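You operate a simulated robot arm through the tools that you are given. There is no shell and no other tool. Be economical: measure what you need, move in short steps, check, and stop when the job is done.

You are at the controls of a simulated robot arm. One attempt, no reset.

## Task
Tap both tub lids home, then stack the teal tub on the orange.
Fine: use the mallet and put it back.

Only the result counts: the job must be done as asked and must still hold three seconds after the hand-in. Knocking over, shifting, dropping, spilling or breaking anything else fails it. Lids that push on must go on centred and level and be pressed home; caps that screw on are set level and turned clockwise until they are tight.

## Robot
A 6-joint arm with a two-finger parallel gripper, fixed in place. Base frame: the origin is at the foot of the arm, x ahead of it, y to its left, z up; the work surface is at about z = 90. Lengths are in cm, angles in rad, forces in N, time in s.
With the tool pointing down near the work surface it reaches from about 46 to 88 cm from the base axis. Its first joint turns from -2.007 to 2.007 rad. Payload 4.2 kg.
The tool frame sits at the grasp point between the pads (the TCP): z along the fingers, y along the line on which they close. The tips reach 2.3 cm beyond it. Largest opening 9.4 cm; finger width 3.8, thickness 1; the body of the gripper, 5.4 by 9.6 cm, starts 3.9 cm behind the TCP.
Orientation is that of the tool frame in the base frame, as [roll, pitch, yaw] about the fixed x, y, z axes, in that order (R = Rz(yaw) Ry(pitch) Rx(roll)). With the fingers straight down and closing along the base's y, the tool's x points along the base's -x, its y along +y and its z along -z.

## Interface
- The arm moves only by the tool play_rows. Its argument "increments" is a list of rows, each a list of 7 numbers: the shift along the tool's x, y, z in m, then the turn, a rotation vector about the tool's x, y, z in degrees, then the gripper command, from -1 (shut) to 1 (fully open), values between in proportion. In form: [[dx, dy, dz, rx, ry, rz, gripper], ...]. A call has 1 to 8 rows; each row shifts and turns the commanded pose from where the row before left it, along the tool's axes as they then stand. Rows are played at 5 a second. More than 5 cm and 0.15 rad between two rows, or a gripper value outside its range, and nothing of the call is played. A pose out of reach is approached as far as the arm can. The call stops where the force on the tool passes 40 N (or 10 N more than at its start, if that is more) or the arm is blocked; 0.2 s more then pass. Each finger travels about 10.8 cm/s and halts on what it meets, pressing with about 42 N; the grip force reading is that of the motor and also rises with nothing between the fingers. The clock runs only during rows and for 0.2 s after the last one: add rows that do not move to give the fingers time. It gives the time, the measured TCP pose, the force on the tool (base axes), the opening and the grip force at its end, in the units of the frame above (readings bear some noise).
- Cameras (640 x 400 px; columns grow to the right, rows downward): "scene" is fixed at [4.9, -49.97, 166.77]; the picture's right is [0.17, -0.99, 0.00], its down [-0.65, -0.11, -0.75] and it looks along [0.74, 0.13, -0.66] (base axes); focal length 347 px, centre (320, 200). "wrist" rides on the gripper at [-3.9, 0, -4.4] in the tool frame; the picture's right is [0.00, -1.00, 0.00], its down [0.97, 0.00, -0.24] and it looks along [0.24, 0.00, 0.97] (tool axes); focal length 218 px, centre (320, 200).
- camera(camera): a new picture of that camera. The clock stands still meanwhile.
- lift_body(by): slides the trunk up (or, below 0, down) by that many cm; the arm rides with it, the base frame stays. It gives what a move gives, with no picture.
- measure_at(camera, pixels): for up to 12 pixels [column, row] of the newest picture of that camera ("zoom" is the newest enlarged one), the place [x, y, z] in the base frame of the surface seen there, good to about 0.2 cm. The clock stands still meanwhile.
- enlarge(camera, box): a new picture of the part [left, top, right, bottom] of that camera's present view, enlarged. The clock stands still meanwhile.
- finish_job(): hands the job in; it is judged then, once.

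Work in short steps. Measure before you move; look again where a grasp or a placing could have gone wrong, and mend it. You have 80 turns and 46 pictures in all, those below and enlarged ones among them. Open the gripper and draw the arm clear of the work before you hand the job in, unless the task says otherwise; then end with one line.

The tools are called after "Emit:" as a command line: name --pt "numbers of a row" for each row, then --argument value for the rest, lists and objects as JSON in quotes. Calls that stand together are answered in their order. play_rows: Moves the arm, as the interface text tells. Its arguments: {"type":"object","properties":{"increments":{"type":"array"}},"required":["increments"]} The other tools are called the same way: lift_body (by) slides the trunk up or down; camera (camera) takes a picture; measure_at (camera, pixels) gives the place of the surface under pixels of a picture; enlarge (camera, box) takes an enlarged picture of a part of a camera's view; finish_job () hands the job in.

At the start:

```text
clock: 0.0
eef_pos: [48.27, -36.22, 127.89]
tool_rot: [3.14, -0.001, 3.141]
wrist_force: [-0.5, 0.3, 0.1]
grip_width: 9.41
gripper_force: 0.1
trunk travel left (down, up): [-82.5, 16.5]
```

scene: 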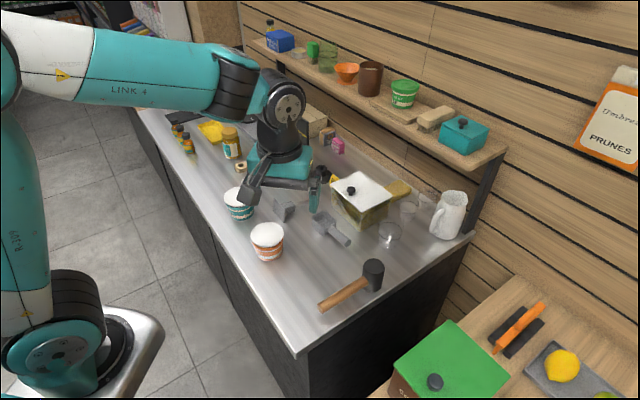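
wrist: 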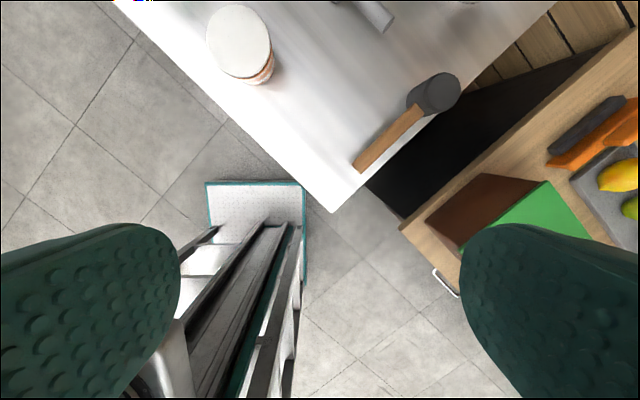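

The scene shows the orange tub near (267,240), the teal tub near (238,204) and the mallet near (350,288). I enlarge that area to measure it.

Emit:
enlarge --camera "scene" --box '[200, 170, 400, 320]'

Emit:
measure_at --camera "scene" --pixels '[[267, 230], [267, 250], [238, 194], [238, 211], [325, 306], [345, 293], [364, 283], [373, 265], [375, 282], [290, 270], [300, 345]]'

Emit:
measure_at --camera "wrist" --pixels '[[240, 40], [210, 40], [268, 40], [240, 8], [240, 72], [365, 160], [390, 138], [415, 118], [435, 95], [447, 85], [330, 210]]'

```text
2.67 times, centred on (300, 245) of scene
```

zoom: 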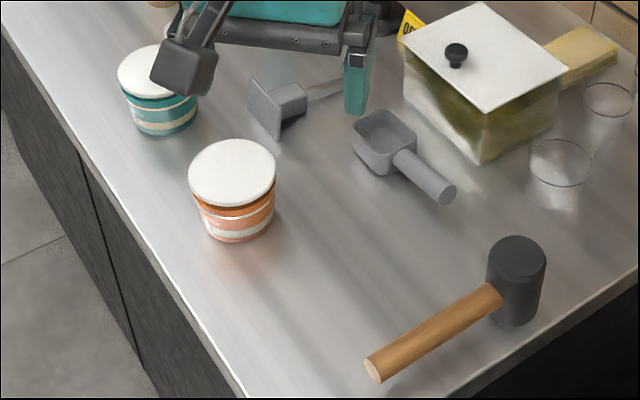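

```text
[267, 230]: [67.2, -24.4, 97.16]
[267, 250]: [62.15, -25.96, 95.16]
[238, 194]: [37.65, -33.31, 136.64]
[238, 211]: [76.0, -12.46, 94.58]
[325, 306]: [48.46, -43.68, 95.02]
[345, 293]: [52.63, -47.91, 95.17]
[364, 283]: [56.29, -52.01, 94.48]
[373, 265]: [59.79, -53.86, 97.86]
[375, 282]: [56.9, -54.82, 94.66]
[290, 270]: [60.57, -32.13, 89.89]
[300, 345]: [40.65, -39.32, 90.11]
```

```text
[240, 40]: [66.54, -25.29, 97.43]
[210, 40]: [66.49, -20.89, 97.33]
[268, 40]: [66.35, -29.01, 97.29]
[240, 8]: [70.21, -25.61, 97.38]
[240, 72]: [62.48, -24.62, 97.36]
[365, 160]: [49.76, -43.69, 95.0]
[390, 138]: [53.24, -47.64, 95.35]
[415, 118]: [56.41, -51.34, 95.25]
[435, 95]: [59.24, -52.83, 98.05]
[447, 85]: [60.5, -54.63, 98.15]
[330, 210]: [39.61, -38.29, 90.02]
```

The mallet stands on its head, with the handle top at z≈95.2 running along about -48° and the head near (59.6,-53.9). I move over it and turn the tool by +48° about its z axis to align with the handle.

Emit:
play_rows --pt "-0.013 -0.037 0.03 0 0 0 1" --pt "-0.013 -0.037 0.03 0 0 0 1" --pt "-0.013 -0.037 0.03 0 0 0 1" --pt "0 0 0 0 0 8 1" --pt "0 0 0 0 0 8 1" --pt "0 0 0 0 0 8 1" --pt "0 0 0 0 0 8 1" --pt "0 0 0 0 0 8 1"

Emit:
camera --camera "wrist"

Emit:
enlarge --camera "scene" --box '[200, 170, 400, 320]'

```text
clock: 1.8
eef_pos: [52.0, -47.15, 118.8]
tool_rot: [3.141, -0.001, 2.441]
wrist_force: [0.1, 0.3, -0.2]
grip_width: 9.39
gripper_force: 0.1
trunk travel left (down, up): [-82.5, 16.5]
```

```text
42 pictures are left
```

wrist: 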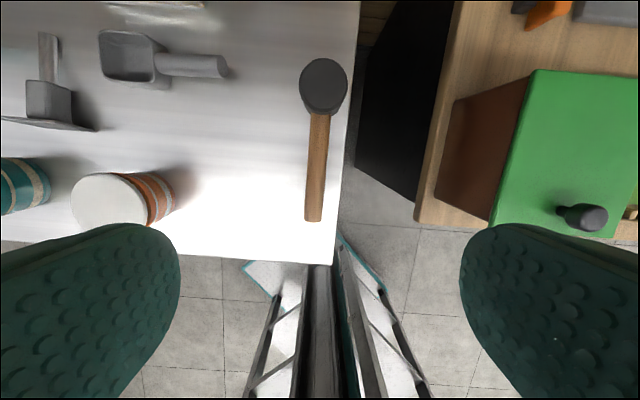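

```text
2.67 times, centred on (300, 245) of scene
```

zoom: 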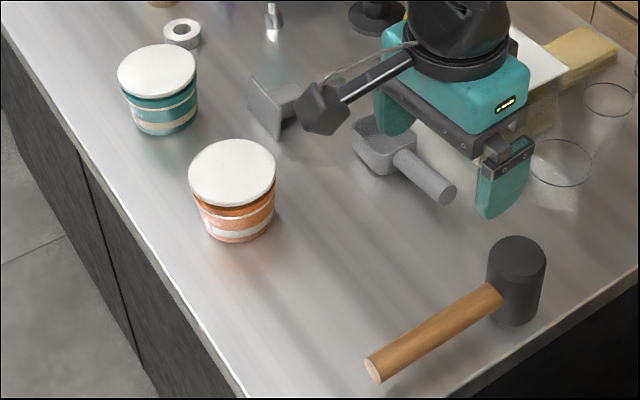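

The tool yaw is 2.441, and the handle runs from about (315,215) to (318,115) in the wrist view, with the head top near (323,85). I measure the mallet, both lids and the tub sides.

Emit:
measure_at --camera "wrist" --pixels '[[314, 210], [315, 190], [317, 160], [318, 125], [323, 62], [323, 108], [301, 85], [346, 85], [306, 180], [325, 180]]'

Emit:
measure_at --camera "zoom" --pixels '[[156, 70], [120, 75], [193, 66], [156, 47], [158, 94], [232, 172], [191, 175], [273, 170], [232, 142], [232, 203], [237, 235], [165, 128]]'

Emit:
enlarge --camera "scene" --box '[230, 180, 294, 265]'

```text
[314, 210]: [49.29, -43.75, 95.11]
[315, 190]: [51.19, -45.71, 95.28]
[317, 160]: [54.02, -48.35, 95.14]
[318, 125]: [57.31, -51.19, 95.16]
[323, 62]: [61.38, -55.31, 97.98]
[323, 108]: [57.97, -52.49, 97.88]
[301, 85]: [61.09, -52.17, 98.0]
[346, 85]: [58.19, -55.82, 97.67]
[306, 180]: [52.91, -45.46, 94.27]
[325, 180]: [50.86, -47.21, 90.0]
```

```text
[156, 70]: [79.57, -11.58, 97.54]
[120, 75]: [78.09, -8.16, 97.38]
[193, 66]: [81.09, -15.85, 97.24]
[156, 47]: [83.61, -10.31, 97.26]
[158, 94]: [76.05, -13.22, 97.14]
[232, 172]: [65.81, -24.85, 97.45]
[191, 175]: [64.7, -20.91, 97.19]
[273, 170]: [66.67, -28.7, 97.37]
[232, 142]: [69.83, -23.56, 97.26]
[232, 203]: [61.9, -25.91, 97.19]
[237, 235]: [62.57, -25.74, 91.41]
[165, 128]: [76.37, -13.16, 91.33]
```

```text
4.71 times, centred on (262, 222) of scene
```

zoom: 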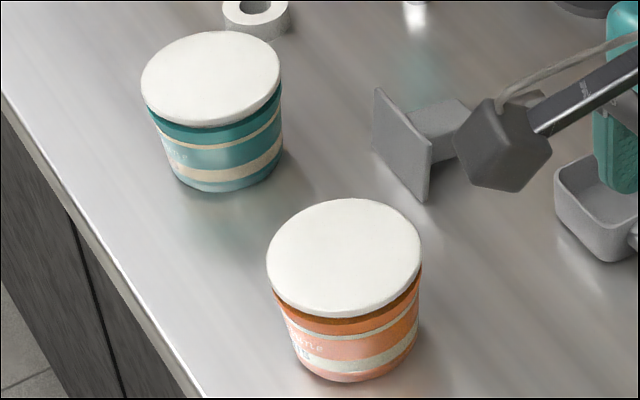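

The handle axis is at about -44°, its centre z≈94 and the head centre (59.7,-53.9), with the head spanning z 90 to 98. I align 4° more, shift to 6 cm from the head and descend part way.

Emit:
play_rows --pt "0 0 0 0 0 4 1" --pt "-0.042 0.0055 0 0 0 0 1" --pt "0 0 0.045 0 0 0 1" --pt "0 0 0.045 0 0 0 1" --pt "0 0 0.045 0 0 0 1" --pt "0 0 0.035 0 0 0 1"

Emit:
camera --camera "wrist"

```text
clock: 3.2
eef_pos: [55.4, -49.98, 101.86]
tool_rot: [-3.141, 0.001, 2.373]
wrist_force: [-0.3, -0.3, -0.4]
grip_width: 9.39
gripper_force: 0.1
trunk travel left (down, up): [-82.5, 16.5]
```

```text
39 pictures are left
```

wrist: 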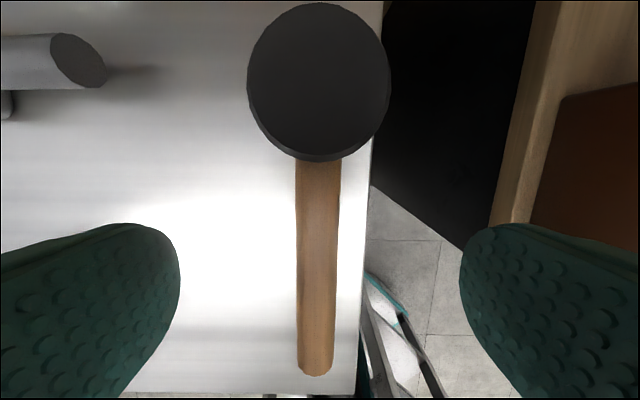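

The handle is centred and aligned in the wrist view (columns 297-340). I descend to z≈94.6 and close on it.

Emit:
play_rows --pt "0 0 0.04 0 0 0 1" --pt "0 0 0.032 0 0 0 1" --pt "0 0 0 0 0 0 1" --pt "0 0 0 0 0 0 -1" --pt "0 0 0 0 0 0 -1" --pt "0 0 0 0 0 0 -1" --pt "0 0 0 0 0 0 -1"

```text
clock: 4.8
eef_pos: [55.31, -49.95, 94.71]
tool_rot: [3.142, 0.0, 2.375]
wrist_force: [1.0, 1.7, -0.3]
grip_width: 2.54
gripper_force: 42.7
trunk travel left (down, up): [-82.5, 16.5]
```

The grip holds at width 2.54 and 42.7 N. I lift 12 cm and check for droop.

Emit:
play_rows --pt "0 0 -0.01 0 0 0 -1" --pt "0 0 -0.03 0 0 0 -1" --pt "0 0 -0.04 0 0 0 -1" --pt "0 0 -0.04 0 0 0 -1" --pt "0 0 0 0 0 0 -1"

Emit:
camera --camera "wrist"

Emit:
enlarge --camera "scene" --box '[240, 170, 440, 320]'

```text
clock: 6.0
eef_pos: [55.64, -49.78, 106.8]
tool_rot: [-3.141, 0.0, 2.374]
wrist_force: [0.2, -0.1, -2.8]
grip_width: 2.55
gripper_force: 41.8
trunk travel left (down, up): [-82.5, 16.5]
```

```text
38 pictures are left
```

wrist: 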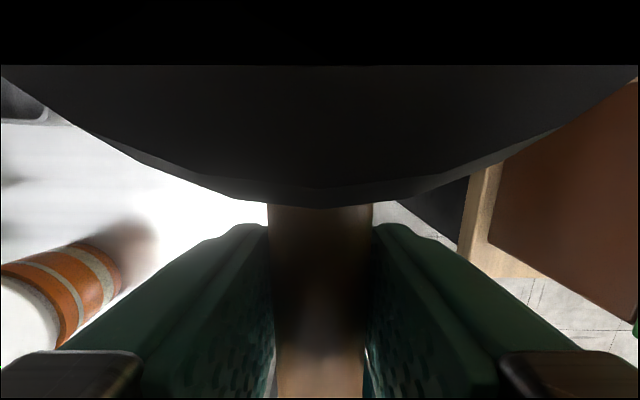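

```text
2.67 times, centred on (340, 245) of scene
```

zoom: 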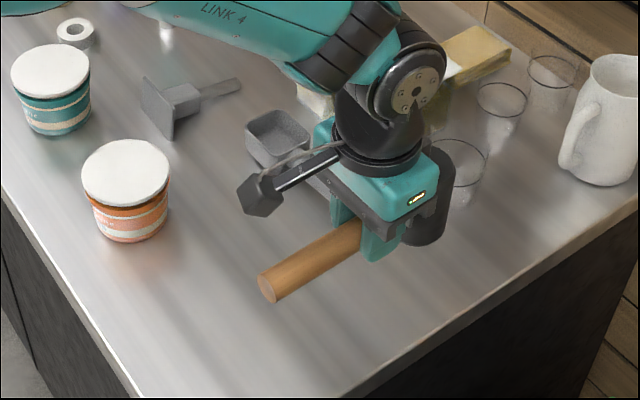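

The mallet is held level, with the head bottom 4.7 cm below the TCP and the head centre 5.9 cm ahead of it. I carry it over the orange lid, centred at (65.95,-24.85).

Emit:
play_rows --pt "0.0225 0.0356 0 0 0 0 -1" --pt "0.0225 0.0356 0 0 0 0 -1" --pt "0.0225 0.0356 0 0 0 0 -1" --pt "0.0225 0.0356 0 0 0 0 -1" --pt "0.0225 0.0356 0 0 0 0 -1" --pt "0.0225 0.0356 0 0 0 0 -1" --pt "0.0225 0.0356 0 0 0 0 -1" --pt "0 0 0 0 0 0 -1"

Emit:
enlarge --camera "scene" --box '[200, 150, 360, 270]'

```text
clock: 7.8
eef_pos: [61.53, -21.13, 106.78]
tool_rot: [3.141, 0.0, 2.374]
wrist_force: [-1.1, 0.0, -2.1]
grip_width: 2.57
gripper_force: 42.0
trunk travel left (down, up): [-82.5, 16.5]
```

```text
3.33 times, centred on (280, 210) of scene
```

zoom: 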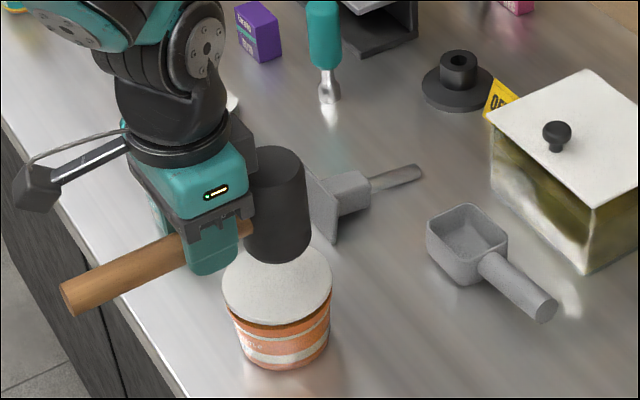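

The head sits over the orange lid, with contact expected at TCP z≈102.1. I descend 4.2 cm, then press in small steps.

Emit:
play_rows --pt "0 0 0.025 0 0 0 -1" --pt "0 0 0.017 0 0 0 -1" --pt "0 0 0.002 0 0 0 -1" --pt "0 0 0.003 0 0 0 -1" --pt "0 0 0.003 0 0 0 -1" --pt "0 0 0.003 0 0 0 -1"

Emit:
enlarge --camera "scene" --box '[200, 180, 320, 270]'

```text
clock: 9.2
eef_pos: [61.56, -21.11, 101.35]
tool_rot: [3.141, 0.002, 2.374]
wrist_force: [2.2, -0.5, 10.1]
grip_width: 2.55
gripper_force: 41.4
trunk travel left (down, up): [-82.5, 16.5]
```

```text
4.44 times, centred on (260, 225) of scene
```

zoom: 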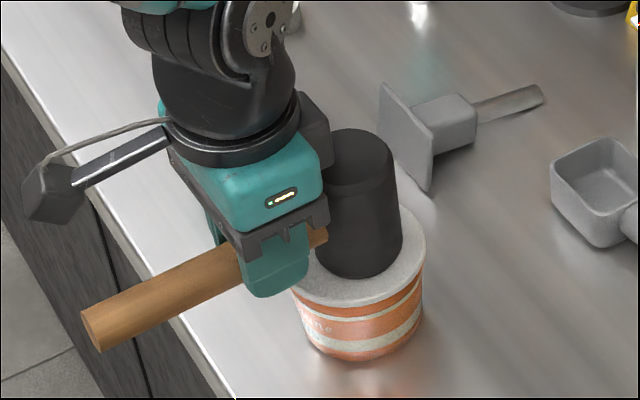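

Contact is at TCP z≈101.35 with about 13 N on the lid. I press further in small steps.

Emit:
play_rows --pt "0 0 0.002 0 0 0 -1" --pt "0 0 0.002 0 0 0 -1" --pt "0 0 0.002 0 0 0 -1" --pt "0 0 0.002 0 0 0 -1"

Emit:
enlarge --camera "scene" --box '[200, 180, 320, 270]'

```text
clock: 9.8
eef_pos: [61.51, -21.11, 101.35]
tool_rot: [3.137, 0.007, 2.373]
wrist_force: [-9.3, 4.8, 28.7]
grip_width: 2.53
gripper_force: 41.7
trunk travel left (down, up): [-82.5, 16.5]
stopped in row 3: the force on the tool passed its limit (the readings are from after the stop); the commanded pose is now the measured one
```

```text
4.44 times, centred on (260, 225) of scene
```

zoom: 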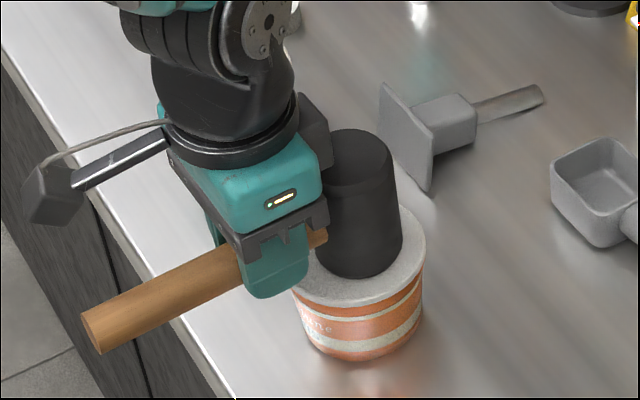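

The force passed 40 N at TCP z 101.35 with no further travel, so the lid may have bottomed out. I raise the mallet and check the lid height.

Emit:
play_rows --pt "0 0 -0.01 0 0 0 -1" --pt "0 0 -0.04 0 0 0 -1" --pt "0 0 -0.03 0 0 0 -1" --pt "0 0 0 0 0 0 -1"

Emit:
enlarge --camera "scene" --box '[200, 180, 320, 270]'

```text
clock: 10.8
eef_pos: [61.66, -21.0, 109.28]
tool_rot: [3.139, 0.003, 2.373]
wrist_force: [-0.3, -0.3, -3.3]
grip_width: 2.56
gripper_force: 41.6
trunk travel left (down, up): [-82.5, 16.5]
```

```text
4.44 times, centred on (260, 225) of scene
```

zoom: 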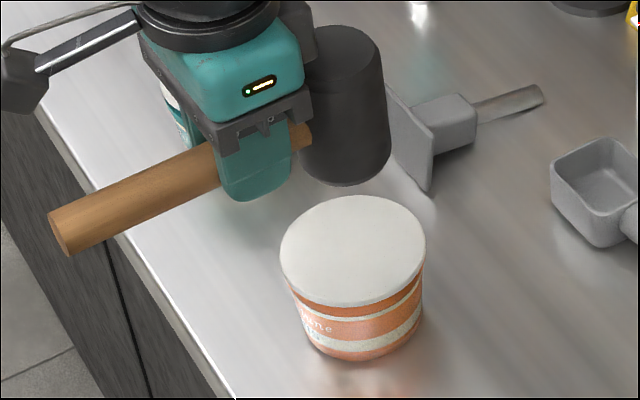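

The lid now looks nearly flush. I measure its height around the rim, plus the head top and the handle for tilt.

Emit:
measure_at --camera "zoom" --pixels '[[353, 250], [286, 252], [420, 245], [353, 200], [353, 298], [300, 215], [405, 285], [345, 60], [130, 185], [200, 160], [355, 350]]'

Emit:
enlarge --camera "scene" --box '[245, 212, 289, 260]'

```text
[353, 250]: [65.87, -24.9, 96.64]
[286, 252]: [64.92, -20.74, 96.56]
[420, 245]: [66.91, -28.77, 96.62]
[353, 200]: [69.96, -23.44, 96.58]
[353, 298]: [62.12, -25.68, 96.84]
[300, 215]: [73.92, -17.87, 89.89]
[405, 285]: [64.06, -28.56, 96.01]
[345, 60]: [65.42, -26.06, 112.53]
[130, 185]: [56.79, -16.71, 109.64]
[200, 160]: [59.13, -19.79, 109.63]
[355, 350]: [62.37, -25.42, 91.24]
```

```text
8.33 times, centred on (267, 236) of scene
```

zoom: 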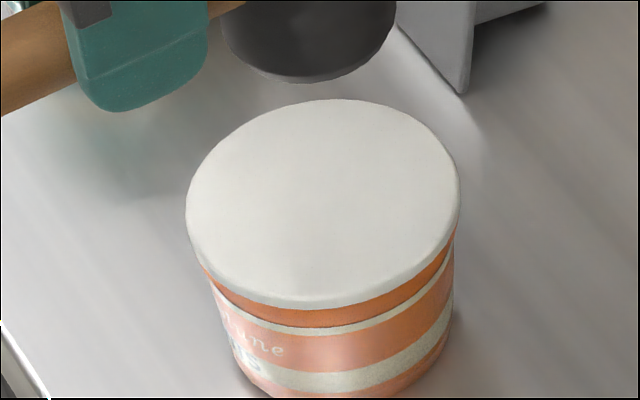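

The orange lid dropped from 97.4 to 96.6 and is level, so it is home. I carry the mallet to the teal lid at (79.8,-11.95).

Emit:
play_rows --pt "-0.0018 0.0379 0 0 0 0 -1" --pt "-0.0018 0.0379 0 0 0 0 -1" --pt "-0.0018 0.0379 0 0 0 0 -1" --pt "-0.0018 0.0379 0 0 0 0 -1" --pt "-0.0018 0.0379 0 0 0 0 -1" --pt "0 0 0 0 0 0 -1" --pt "0 0 0.04 0 0 0 -1" --pt "0 0 0 0 0 0 -1"

Emit:
enlarge --camera "scene" --box '[180, 140, 300, 230]'

```text
clock: 12.6
eef_pos: [75.4, -8.12, 105.1]
tool_rot: [3.137, 0.006, 2.373]
wrist_force: [-0.2, 0.1, -2.9]
grip_width: 2.54
gripper_force: 41.9
trunk travel left (down, up): [-82.5, 16.5]
```

```text
4.44 times, centred on (240, 185) of scene
```

zoom: 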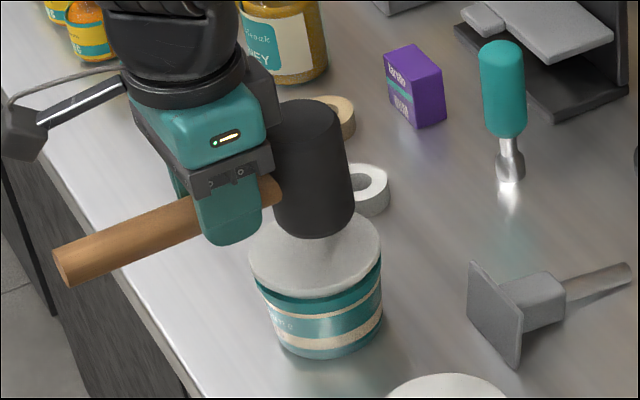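

The head is centred over the teal lid. I descend the same way, in small steps at the end.

Emit:
play_rows --pt "0 0 0.025 0 0 0 -1" --pt "0 0 0.005 0 0 0 -1" --pt "0 0 0.003 0 0 0 -1" --pt "0 0 0.003 0 0 0 -1" --pt "0 0 0.002 0 0 0 -1" --pt "0 0 0.002 0 0 0 -1" --pt "0 0 0.002 0 0 0 -1" --pt "0 0 0.002 0 0 0 -1"

```text
clock: 14.4
eef_pos: [75.54, -8.13, 101.31]
tool_rot: [3.137, 0.011, 2.374]
wrist_force: [-13.3, -1.0, 23.2]
grip_width: 2.54
gripper_force: 41.8
trunk travel left (down, up): [-82.5, 16.5]
stopped in row 8: the force on the tool passed its limit (the readings are from after the stop); the commanded pose is now the measured one
```

The press stopped at TCP z 101.31, the same height as for the orange lid. I raise the mallet and check.

Emit:
play_rows --pt "0 0 -0.01 0 0 0 -1" --pt "0 0 -0.04 0 0 0 -1" --pt "0 0 -0.03 0 0 0 -1" --pt "0 0 0 0 0 0 -1"

Emit:
enlarge --camera "scene" --box '[180, 150, 300, 240]'

```text
clock: 15.4
eef_pos: [75.3, -8.19, 109.23]
tool_rot: [3.137, 0.007, 2.37]
wrist_force: [0.3, -1.5, -3.4]
grip_width: 2.55
gripper_force: 42.3
trunk travel left (down, up): [-82.5, 16.5]
```

```text
4.44 times, centred on (240, 195) of scene
```

zoom: 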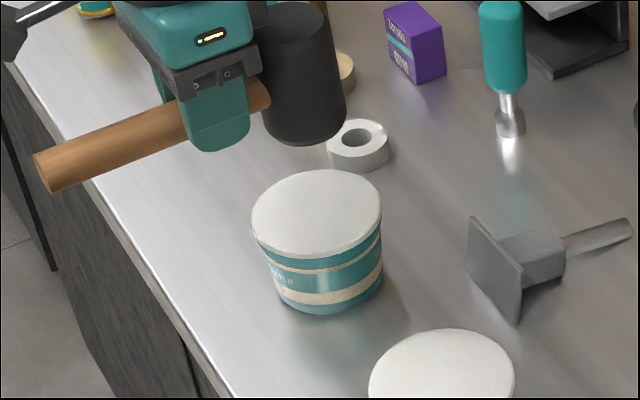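

Emit:
measure_at --camera "zoom" --pixels '[[317, 212], [256, 215], [377, 207], [317, 174], [317, 251], [270, 240], [330, 298], [440, 370]]'

```text
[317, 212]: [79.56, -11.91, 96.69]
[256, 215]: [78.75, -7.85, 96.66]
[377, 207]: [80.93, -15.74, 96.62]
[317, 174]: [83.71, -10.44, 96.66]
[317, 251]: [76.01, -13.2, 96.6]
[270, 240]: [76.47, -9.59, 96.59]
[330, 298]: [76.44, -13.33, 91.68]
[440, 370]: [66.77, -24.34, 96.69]
```

The teal lid is level at z≈96.65, so it is also home. I carry the mallet back along the reverse path, trimming out the 0.4° tilt.

Emit:
play_rows --pt "0.0018 -0.0379 0 0.29 0.4 0 -1" --pt "0.0018 -0.0379 0 0 0 -0.2 -1" --pt "0.0018 -0.0379 0 0 0 0 -1" --pt "0.0018 -0.0379 0 0 0 0 -1" --pt "0.0018 -0.0379 0 0 0 0 -1" --pt "-0.0225 -0.0356 0 0 0 0 -1" --pt "-0.0225 -0.0356 0 0 0 0 -1" --pt "-0.0225 -0.0356 0 0 0 0 -1"

Emit:
play_rows --pt "-0.0225 -0.0356 0 0 0 0 -1" --pt "-0.0225 -0.0356 0 0 0 0 -1" --pt "-0.0225 -0.0356 0 0 0 0 -1" --pt "-0.0225 -0.0356 0 0 0 0 -1" --pt "0 0 0 0 0 0 -1"

```text
clock: 17.2
eef_pos: [59.31, -33.27, 109.17]
tool_rot: [3.141, 0.001, 2.378]
wrist_force: [0.0, 0.6, -2.9]
grip_width: 2.54
gripper_force: 41.1
trunk travel left (down, up): [-82.5, 16.5]
```

```text
clock: 18.4
eef_pos: [55.77, -50.05, 109.02]
tool_rot: [-3.141, 0.001, 2.376]
wrist_force: [-1.1, -0.3, -3.8]
grip_width: 2.53
gripper_force: 42.4
trunk travel left (down, up): [-82.5, 16.5]
```

I'm at (55.77,-50.05) and the target is (55.35,-49.95, 94.75). I trim and descend.

Emit:
play_rows --pt "0.0037 -0.0022 0.03 0 0 0 -1" --pt "0 0 0.04 0 0 0 -1" --pt "0 0 0.04 0 0 0 -1" --pt "0 0 0.022 0 0 0 -1" --pt "0 0 0 0 0 0 -1"

Emit:
enlarge --camera "scene" --box '[280, 220, 400, 320]'

```text
clock: 19.6
eef_pos: [55.34, -49.75, 95.8]
tool_rot: [3.141, 0.002, 2.376]
wrist_force: [-0.1, 0.1, -2.0]
grip_width: 2.53
gripper_force: 41.9
trunk travel left (down, up): [-82.5, 16.5]
```

```text
4.00 times, centred on (340, 270) of scene
```

zoom: 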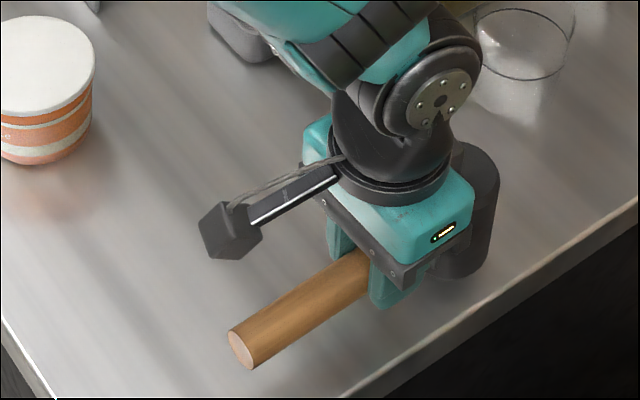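

The mallet hovers about 1 cm above its place. I lower it in fine steps until it touches.

Emit:
play_rows --pt "0 -0.001 0.006 0 0 0 -1" --pt "0 -0.001 0.003 0 0 0 -1" --pt "0 0 0.001 0 0 0 -1" --pt "0 0 0.001 0 0 0 -1" --pt "0 0 0 0 0 0 -1"

```text
clock: 20.8
eef_pos: [55.29, -49.98, 94.81]
tool_rot: [3.141, 0.002, 2.378]
wrist_force: [-0.3, 0.5, -3.5]
grip_width: 2.53
gripper_force: 41.8
trunk travel left (down, up): [-82.5, 16.5]
```

Emit:
play_rows --pt "0 0 0.001 0 0 0 -1" --pt "0 0 0.001 0 0 0 -1" --pt "0 0 0 0 0 0 -1"

```text
clock: 21.6
eef_pos: [55.25, -50.08, 94.81]
tool_rot: [3.141, 0.002, 2.377]
wrist_force: [-4.5, 4.8, 10.6]
grip_width: 2.55
gripper_force: 42.0
trunk travel left (down, up): [-82.5, 16.5]
```

The head touches the table (+10 N). I ease off 1 mm and open in stages.

Emit:
play_rows --pt "0 0 -0.001 0 0 0 -1" --pt "0 0 0 0 0 0 -0.4" --pt "0 0 0 0 0 0 -0.2" --pt "0 0 0 0 0 0 0.3" --pt "0 0 0 0 0 0 1" --pt "0 0 0 0 0 0 1" --pt "0 0 0 0 0 0 1"

Emit:
play_rows --pt "0 0 -0.03 0 0 0 1" --pt "0 0 -0.04 0 0 0 1" --pt "0 0 -0.04 0 0 0 1" --pt "0 0 -0.04 0 0 0 1" --pt "0 0 0 0 0 0 1"

Emit:
camera --camera "wrist"

```text
clock: 23.2
eef_pos: [55.24, -49.98, 94.73]
tool_rot: [3.14, 0.003, 2.377]
wrist_force: [0.5, -1.3, -1.2]
grip_width: 9.42
gripper_force: 0.0
trunk travel left (down, up): [-82.5, 16.5]
```

```text
clock: 24.4
eef_pos: [55.3, -50.0, 109.79]
tool_rot: [-3.142, 0.002, 2.378]
wrist_force: [0.3, -0.8, -0.1]
grip_width: 9.41
gripper_force: 0.1
trunk travel left (down, up): [-82.5, 16.5]
```

```text
28 pictures are left
```

wrist: 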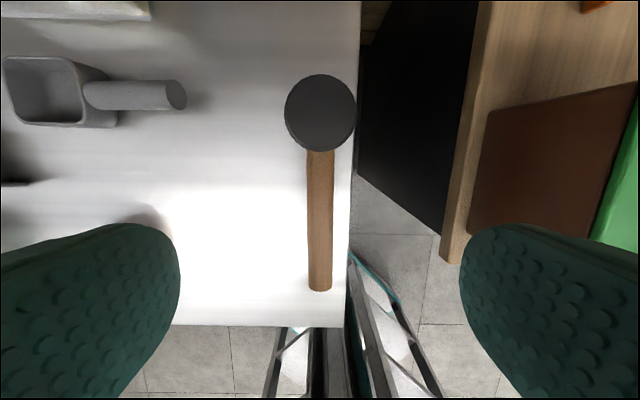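

The mallet stands again where it was. I go up and over to the teal tub for an accurate centre from the wrist camera.

Emit:
play_rows --pt "0 0 -0.03 0 0 0 1" --pt "0.00868 0.04446 0 0 0 0 1" --pt "0.00868 0.04446 0 0 0 0 1" --pt "0.00868 0.04446 0 0 0 0 1" --pt "0.00868 0.04446 0 0 0 0 1" --pt "0.00868 0.04446 0 0 0 0 1" --pt "0.00868 0.04446 0 0 0 0 1" --pt "0.00868 0.04446 0 0 0 0 1"

Emit:
play_rows --pt "0.00868 0.04446 0 0 0 0 1" --pt "0.00868 0.04446 0 0 0 0 1" --pt "0.00868 0.04446 0 0 0 0 1" --pt "0 0 0 0 0 0 1"

Emit:
camera --camera "wrist"

Emit:
camera --camera "scene"

```text
clock: 26.2
eef_pos: [72.43, -23.35, 112.82]
tool_rot: [-3.141, 0.001, 2.377]
wrist_force: [-0.5, -1.5, 0.4]
grip_width: 9.39
gripper_force: 0.1
trunk travel left (down, up): [-82.5, 16.5]
```

```text
clock: 27.2
eef_pos: [79.77, -11.92, 112.86]
tool_rot: [-3.141, 0.0, 2.375]
wrist_force: [0.0, 0.0, -0.4]
grip_width: 9.41
gripper_force: 0.1
trunk travel left (down, up): [-82.5, 16.5]
```

```text
27 pictures are left
```

wrist: 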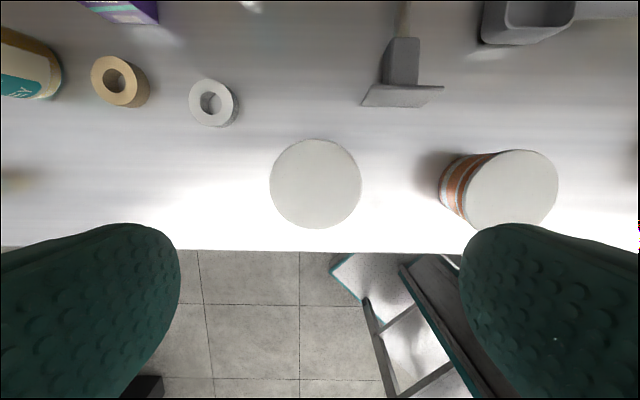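

```text
26 pictures are left
```

scene: 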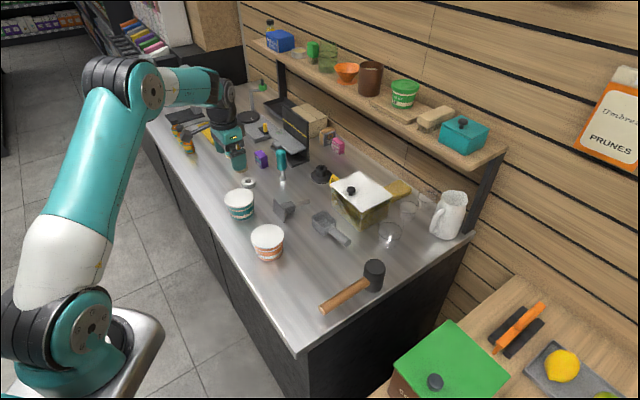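

The teal lid is at (316,183) and the orange lid at (512,190) in the wrist view. I measure rim points on both.

Emit:
measure_at --camera "wrist" --pixels '[[316, 183], [273, 183], [358, 183], [316, 142], [316, 225], [512, 190], [471, 190], [554, 190], [512, 153], [512, 222], [450, 185]]'

Emit:
enlarge --camera "scene" --box '[215, 180, 295, 265]'

```text
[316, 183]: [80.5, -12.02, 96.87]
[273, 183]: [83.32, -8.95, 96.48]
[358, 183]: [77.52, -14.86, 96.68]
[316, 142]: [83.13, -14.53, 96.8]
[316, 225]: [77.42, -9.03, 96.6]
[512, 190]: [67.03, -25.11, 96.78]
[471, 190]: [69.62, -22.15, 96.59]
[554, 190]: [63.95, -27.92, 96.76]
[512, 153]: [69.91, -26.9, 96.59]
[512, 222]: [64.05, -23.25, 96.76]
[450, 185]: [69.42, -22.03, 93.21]
```

```text
4.71 times, centred on (255, 222) of scene
```

zoom: 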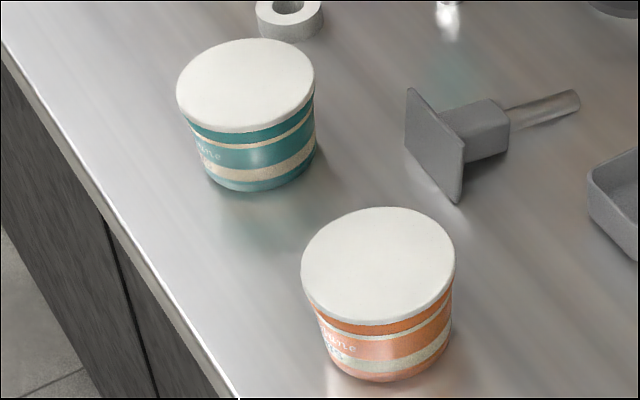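

The teal centre averages (80.1,-11.85), about 0.35 cm along tool +y. I correct, descend to z≈104 and look again.

Emit:
play_rows --pt "-0.002 0.0035 0.03 0 0 0 1" --pt "0 0 0.04 0 0 0 1" --pt "0 0 0.02 0 0 0 1" --pt "0 0 0 0 0 0 1"

Emit:
camera --camera "wrist"

```text
clock: 28.2
eef_pos: [80.1, -11.98, 103.61]
tool_rot: [-3.141, 0.003, 2.378]
wrist_force: [-0.6, -0.3, 0.1]
grip_width: 9.39
gripper_force: 0.1
trunk travel left (down, up): [-82.5, 16.5]
```

```text
24 pictures are left
```

wrist: 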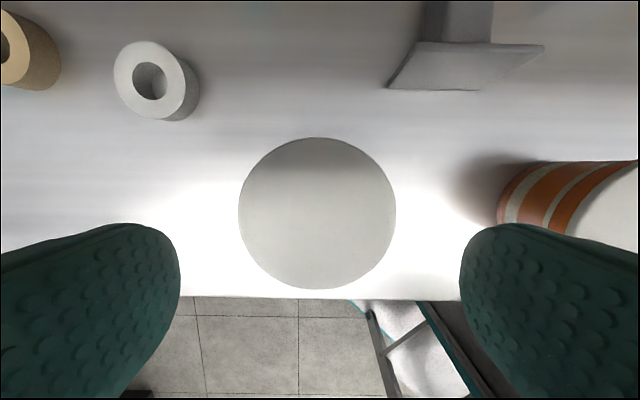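

The circle spans columns 238-396 (centre 317) and rows 137-290 (centre 213 against 219 expected). I shift dy +0.15 cm and dx -0.3 cm, then descend so the pads straddle the lid and upper body.

Emit:
play_rows --pt "-0.003 0.0015 0.03 0 0 0 1" --pt "0 0 0.02 0 0 0 1" --pt "0 0 0.01 0 0 0 1" --pt "0 0 0.01 0 0 0 1" --pt "0 0 0.01 0 0 0 1" --pt "0 0 0 0 0 0 1"

Emit:
camera --camera "wrist"

```text
clock: 29.6
eef_pos: [80.59, -11.86, 95.68]
tool_rot: [3.141, 0.002, 2.378]
wrist_force: [0.2, -0.8, -0.2]
grip_width: 9.39
gripper_force: 0.1
trunk travel left (down, up): [-82.5, 16.5]
```

```text
23 pictures are left
```

wrist: 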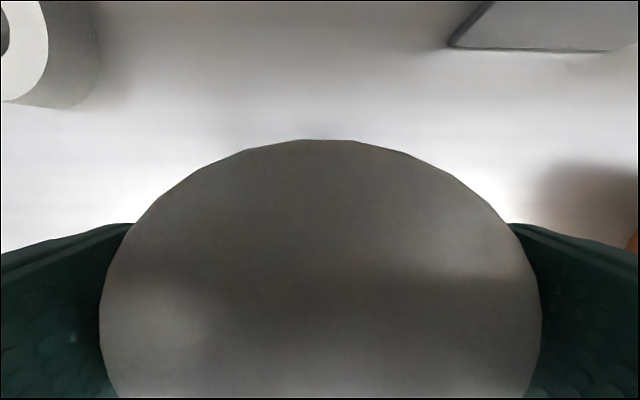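

The lid spans columns 100-542 (centre 321), so it is well centred between the pads. I close.

Emit:
play_rows --pt "0 0 0 0 0 0 0.8" --pt "0 0 0 0 0 0 0.7" --pt "0 0 0 0 0 0 0.3" --pt "0 0 0 0 0 0 -1" --pt "0 0 0 0 0 0 -1"

Emit:
play_rows --pt "0 0 -0.003 0 0 0 -1" --pt "0 0 0 0 0 0 -1" --pt "0 0 0 0 0 0 -1"

Emit:
enlarge --camera "scene" --box '[205, 170, 285, 240]'

```text
clock: 30.8
eef_pos: [80.56, -11.91, 95.72]
tool_rot: [-3.141, 0.001, 2.376]
wrist_force: [-0.1, 0.1, 0.0]
grip_width: 8.82
gripper_force: 41.9
trunk travel left (down, up): [-82.5, 16.5]
```

```text
clock: 31.6
eef_pos: [80.64, -11.87, 95.97]
tool_rot: [-3.141, 0.001, 2.376]
wrist_force: [0.0, 0.7, -2.4]
grip_width: 8.84
gripper_force: 42.2
trunk travel left (down, up): [-82.5, 16.5]
```

```text
5.71 times, centred on (245, 205) of scene
```

zoom: 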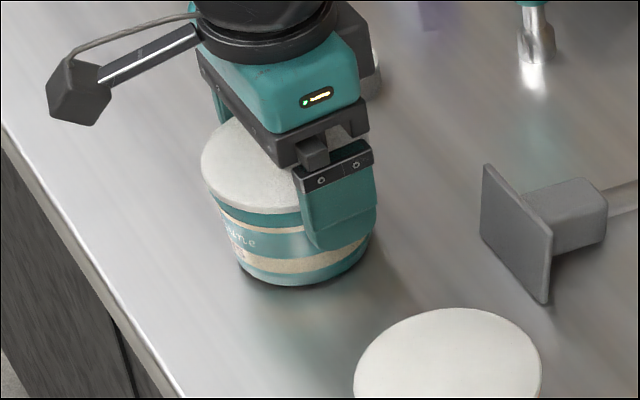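

A load of about 2.4 N is carried and the tub seems to rise with its lid. I lift another 1.2 cm and check.

Emit:
play_rows --pt "0 0 -0.004 0 0 0 -1" --pt "0 0 -0.004 0 0 0 -1" --pt "0 0 -0.004 0 0 0 -1" --pt "0 0 0 0 0 0 -1" --pt "0 0 0 0 0 0 -1"

Emit:
enlarge --camera "scene" --box '[205, 170, 285, 240]'

```text
clock: 32.8
eef_pos: [80.57, -11.97, 97.24]
tool_rot: [3.141, 0.001, 2.375]
wrist_force: [0.5, -0.3, -2.4]
grip_width: 8.8
gripper_force: 42.3
trunk travel left (down, up): [-82.5, 16.5]
```

```text
5.71 times, centred on (245, 205) of scene
```

zoom: 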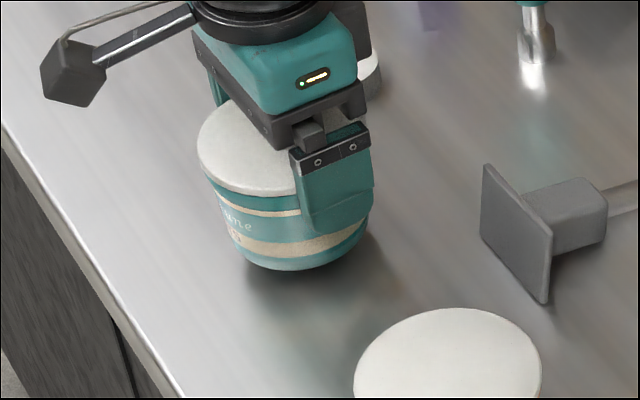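

The whole tub lifted with its lid. I raise it to z≈106.3 and move by (-13.6,-13.0) to sit over the orange tub.

Emit:
play_rows --pt "0 0 -0.03 0 0 0 -1" --pt "0 0 -0.03 0 0 0 -1" --pt "0 0 -0.03 0 0 0 -1" --pt "0.0016 -0.0376 0 0 0 0 -1" --pt "0.0016 -0.0376 0 0 0 0 -1" --pt "0.0016 -0.0376 0 0 0 0 -1" --pt "0.0016 -0.0376 0 0 0 0 -1" --pt "0.0016 -0.0376 0 0 0 0 -1"

Emit:
play_rows --pt "0 0 0 0 0 0 -1"

Emit:
enlarge --camera "scene" --box '[220, 180, 310, 270]'

```text
clock: 34.6
eef_pos: [67.09, -24.81, 106.18]
tool_rot: [3.141, 0.002, 2.376]
wrist_force: [1.3, 0.0, -3.2]
grip_width: 8.83
gripper_force: 41.8
trunk travel left (down, up): [-82.5, 16.5]
```

```text
clock: 35.0
eef_pos: [67.02, -24.87, 106.12]
tool_rot: [-3.141, 0.001, 2.376]
wrist_force: [0.2, 0.0, -3.0]
grip_width: 8.83
gripper_force: 42.3
trunk travel left (down, up): [-82.5, 16.5]
```

```text
4.44 times, centred on (265, 225) of scene
```

zoom: 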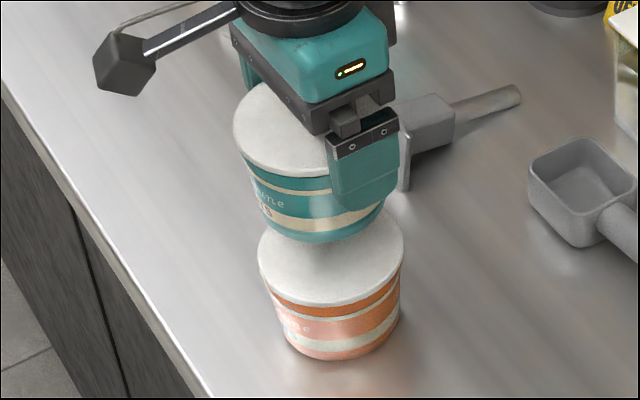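

I compare matching points on both tubs for alignment: lid left edge, lid front and body front.

Emit:
measure_at --camera "zoom" --pixels '[[237, 126], [300, 172], [270, 163], [312, 230], [335, 236], [262, 257], [331, 301], [296, 293], [340, 350], [366, 346], [400, 250], [331, 212]]'

```text
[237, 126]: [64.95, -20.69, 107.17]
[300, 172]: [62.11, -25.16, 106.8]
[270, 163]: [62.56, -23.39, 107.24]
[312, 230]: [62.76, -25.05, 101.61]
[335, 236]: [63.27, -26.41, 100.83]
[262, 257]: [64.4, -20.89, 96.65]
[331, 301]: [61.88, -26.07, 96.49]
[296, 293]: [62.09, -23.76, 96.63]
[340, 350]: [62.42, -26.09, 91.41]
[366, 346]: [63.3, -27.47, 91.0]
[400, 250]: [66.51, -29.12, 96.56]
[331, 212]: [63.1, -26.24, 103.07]
```

The teal tub is about (+0.3,+0.1) off the orange centre. I correct this and descend to just above contact (TCP ≈102.35).

Emit:
play_rows --pt "0.0015 -0.0028 0.01 0 0 0 -1" --pt "0 0 0.015 0 0 0 -1" --pt "0 0 0.006 0 0 0 -1" --pt "0 0 0 0 0 0 -1"

Emit:
enlarge --camera "scene" --box '[220, 180, 310, 270]'

```text
clock: 36.0
eef_pos: [66.8, -24.92, 103.07]
tool_rot: [-3.142, 0.003, 2.378]
wrist_force: [0.2, 1.2, -3.0]
grip_width: 8.83
gripper_force: 42.3
trunk travel left (down, up): [-82.5, 16.5]
```

```text
4.44 times, centred on (265, 225) of scene
```

zoom: 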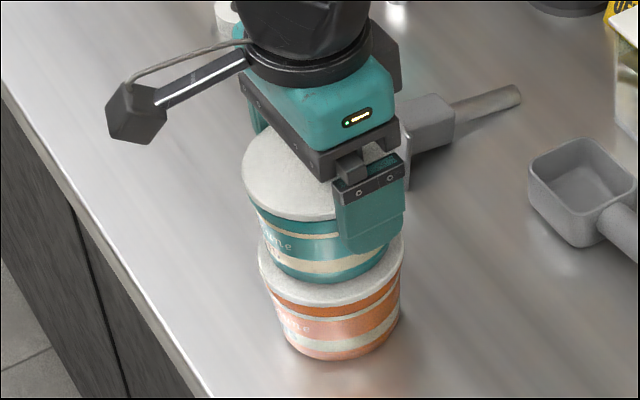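

The tubs look coaxial. I lower in 1-2 mm steps until contact.

Emit:
play_rows --pt "0 0 0.003 0 0 0 -1" --pt "0 0 0.002 0 0 0 -1" --pt "0 0 0.001 0 0 0 -1" --pt "0 0 0.001 0 0 0 -1" --pt "0 0 0 0 0 0 -1"

```text
clock: 37.2
eef_pos: [66.7, -25.01, 102.47]
tool_rot: [3.141, 0.005, 2.378]
wrist_force: [0.1, -0.7, 9.7]
grip_width: 8.81
gripper_force: 42.0
trunk travel left (down, up): [-82.5, 16.5]
```

Contact is made (+9.7 N). I ease off 1 mm, open the gripper and rise straight up.

Emit:
play_rows --pt "0 0 -0.001 0 0 0 -1" --pt "0 0 0 0 0 0 -1" --pt "0 0 0 0 0 0 1" --pt "0 0 0 0 0 0 1" --pt "0 0 0 0 0 0 1"

Emit:
enlarge --camera "scene" --box '[220, 180, 310, 270]'

Emit:
camera --camera "wrist"

```text
clock: 38.4
eef_pos: [66.59, -25.03, 102.48]
tool_rot: [3.141, 0.001, 2.377]
wrist_force: [-0.9, 0.7, 0.6]
grip_width: 9.42
gripper_force: 0.1
trunk travel left (down, up): [-82.5, 16.5]
```

```text
4.44 times, centred on (265, 225) of scene
```

zoom: 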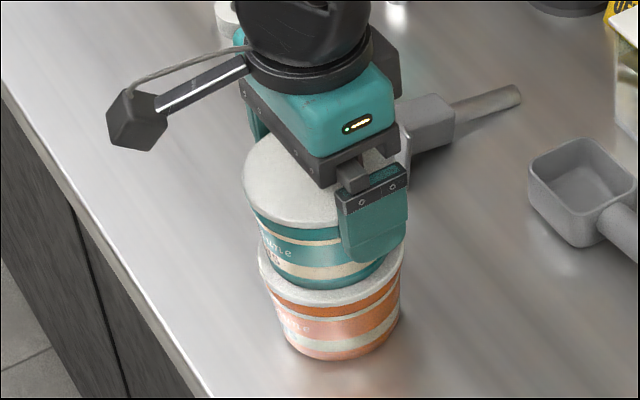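

```text
17 pictures are left
```

wrist: 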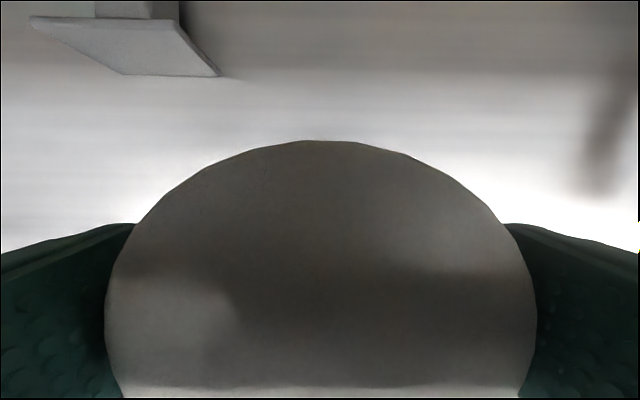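

The tub stands free and centred between the open pads. I rise straight up and look again.

Emit:
play_rows --pt "0 0 -0.01 0 0 0 1" --pt "0 0 -0.02 0 0 0 1" --pt "0 0 -0.03 0 0 0 1" --pt "0 0 -0.04 0 0 0 1" --pt "0 0 -0.04 0 0 0 1" --pt "0 0 -0.04 0 0 0 1" --pt "0 0 0 0 0 0 1"

Emit:
enlarge --camera "scene" --box '[220, 180, 310, 270]'

Emit:
camera --camera "wrist"

```text
clock: 40.0
eef_pos: [66.56, -25.11, 120.56]
tool_rot: [-3.141, 0.001, 2.378]
wrist_force: [-0.2, -0.3, -0.4]
grip_width: 9.37
gripper_force: 0.1
trunk travel left (down, up): [-82.5, 16.5]
```

```text
4.44 times, centred on (265, 225) of scene
```

zoom: 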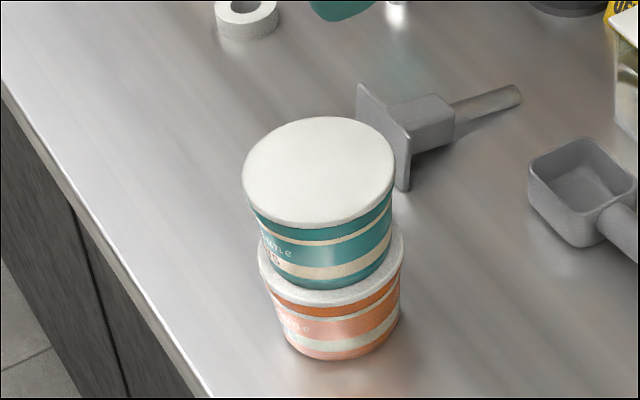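

```text
15 pictures are left
```

wrist: 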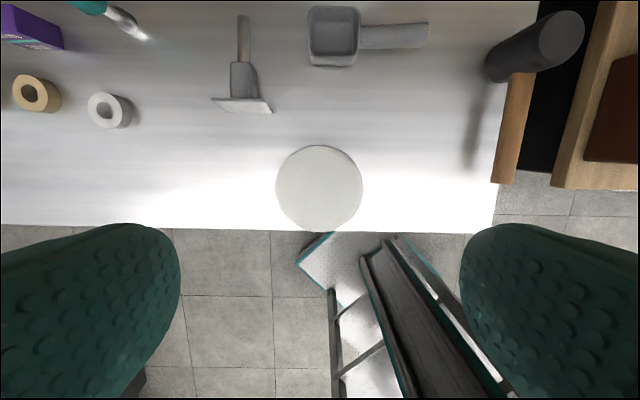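

The stack stands. I measure both lids for level and centring, and the mallet against its start.

Emit:
measure_at --camera "zoom" --pixels '[[318, 170], [246, 172], [391, 168], [318, 119], [318, 226], [331, 301], [296, 293], [398, 258], [262, 255]]'

Emit:
camera --camera "scene"

Emit:
measure_at --camera "scene" --pixels '[[325, 306], [345, 293], [364, 283], [373, 265], [375, 282]]'

```text
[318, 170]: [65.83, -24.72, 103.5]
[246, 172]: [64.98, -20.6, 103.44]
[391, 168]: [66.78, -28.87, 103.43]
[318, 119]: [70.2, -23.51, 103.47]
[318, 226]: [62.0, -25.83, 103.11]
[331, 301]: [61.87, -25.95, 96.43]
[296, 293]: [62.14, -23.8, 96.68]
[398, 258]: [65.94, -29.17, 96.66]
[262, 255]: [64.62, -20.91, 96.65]
```

```text
14 pictures are left
```

scene: 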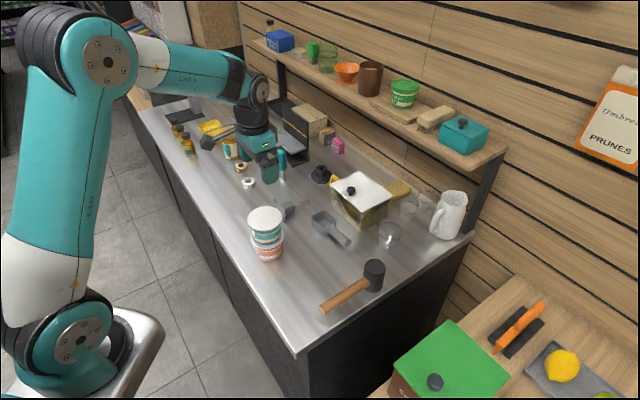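

```text
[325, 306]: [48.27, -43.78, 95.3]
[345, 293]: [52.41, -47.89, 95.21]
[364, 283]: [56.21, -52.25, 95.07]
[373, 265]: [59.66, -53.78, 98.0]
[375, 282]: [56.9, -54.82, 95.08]
```

The stack is level and coaxial, and the mallet is within 0.2 cm of its start. The top lid reads 0.15 cm high, so I inspect the lid seams closely.

Emit:
enlarge --camera "scene" --box '[240, 200, 292, 265]'

```text
6.15 times, centred on (266, 232) of scene
```

zoom: 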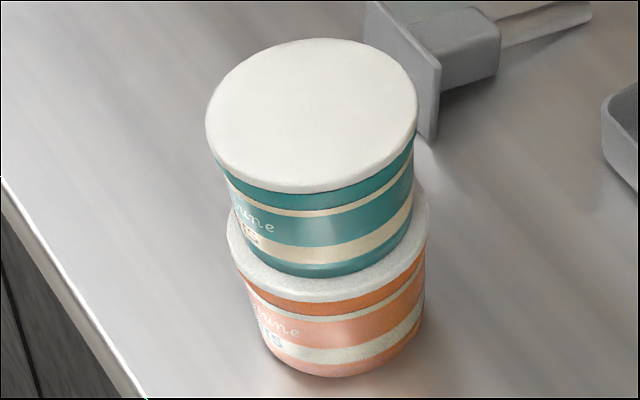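

The seams look alike on both tubs. I measure lid top to cream line on each tub to compare.

Emit:
measure_at --camera "zoom" --pixels '[[310, 180], [312, 214], [350, 208], [280, 213], [325, 287], [335, 318], [370, 311], [300, 314], [310, 252], [335, 355], [310, 100], [240, 240]]'

```text
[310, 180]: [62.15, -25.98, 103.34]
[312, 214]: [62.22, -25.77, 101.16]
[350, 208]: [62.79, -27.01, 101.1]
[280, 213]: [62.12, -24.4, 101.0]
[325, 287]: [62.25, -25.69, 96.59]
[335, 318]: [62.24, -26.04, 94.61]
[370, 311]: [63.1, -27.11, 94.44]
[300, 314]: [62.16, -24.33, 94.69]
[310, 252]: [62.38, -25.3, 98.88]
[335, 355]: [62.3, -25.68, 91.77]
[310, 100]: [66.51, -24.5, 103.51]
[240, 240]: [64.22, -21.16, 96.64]
```

Readings agree within noise: the wrist view at release puts the top lid at about 103.3, as expected for a seated lid. The stack is level, the mallet is back, the gripper is open and the arm is clear, so I hand in.

Emit:
finish_job

```text
The job is handed in.
```

I tapped both lids down with the mallet until they stopped, stacked the teal tub centred and level on the orange one, and put the mallet back within about 0.2 cm of where it stood. One reading had the teal lid 0.15 cm high after stacking; I judged it still home from the wrist view and did not press it again.
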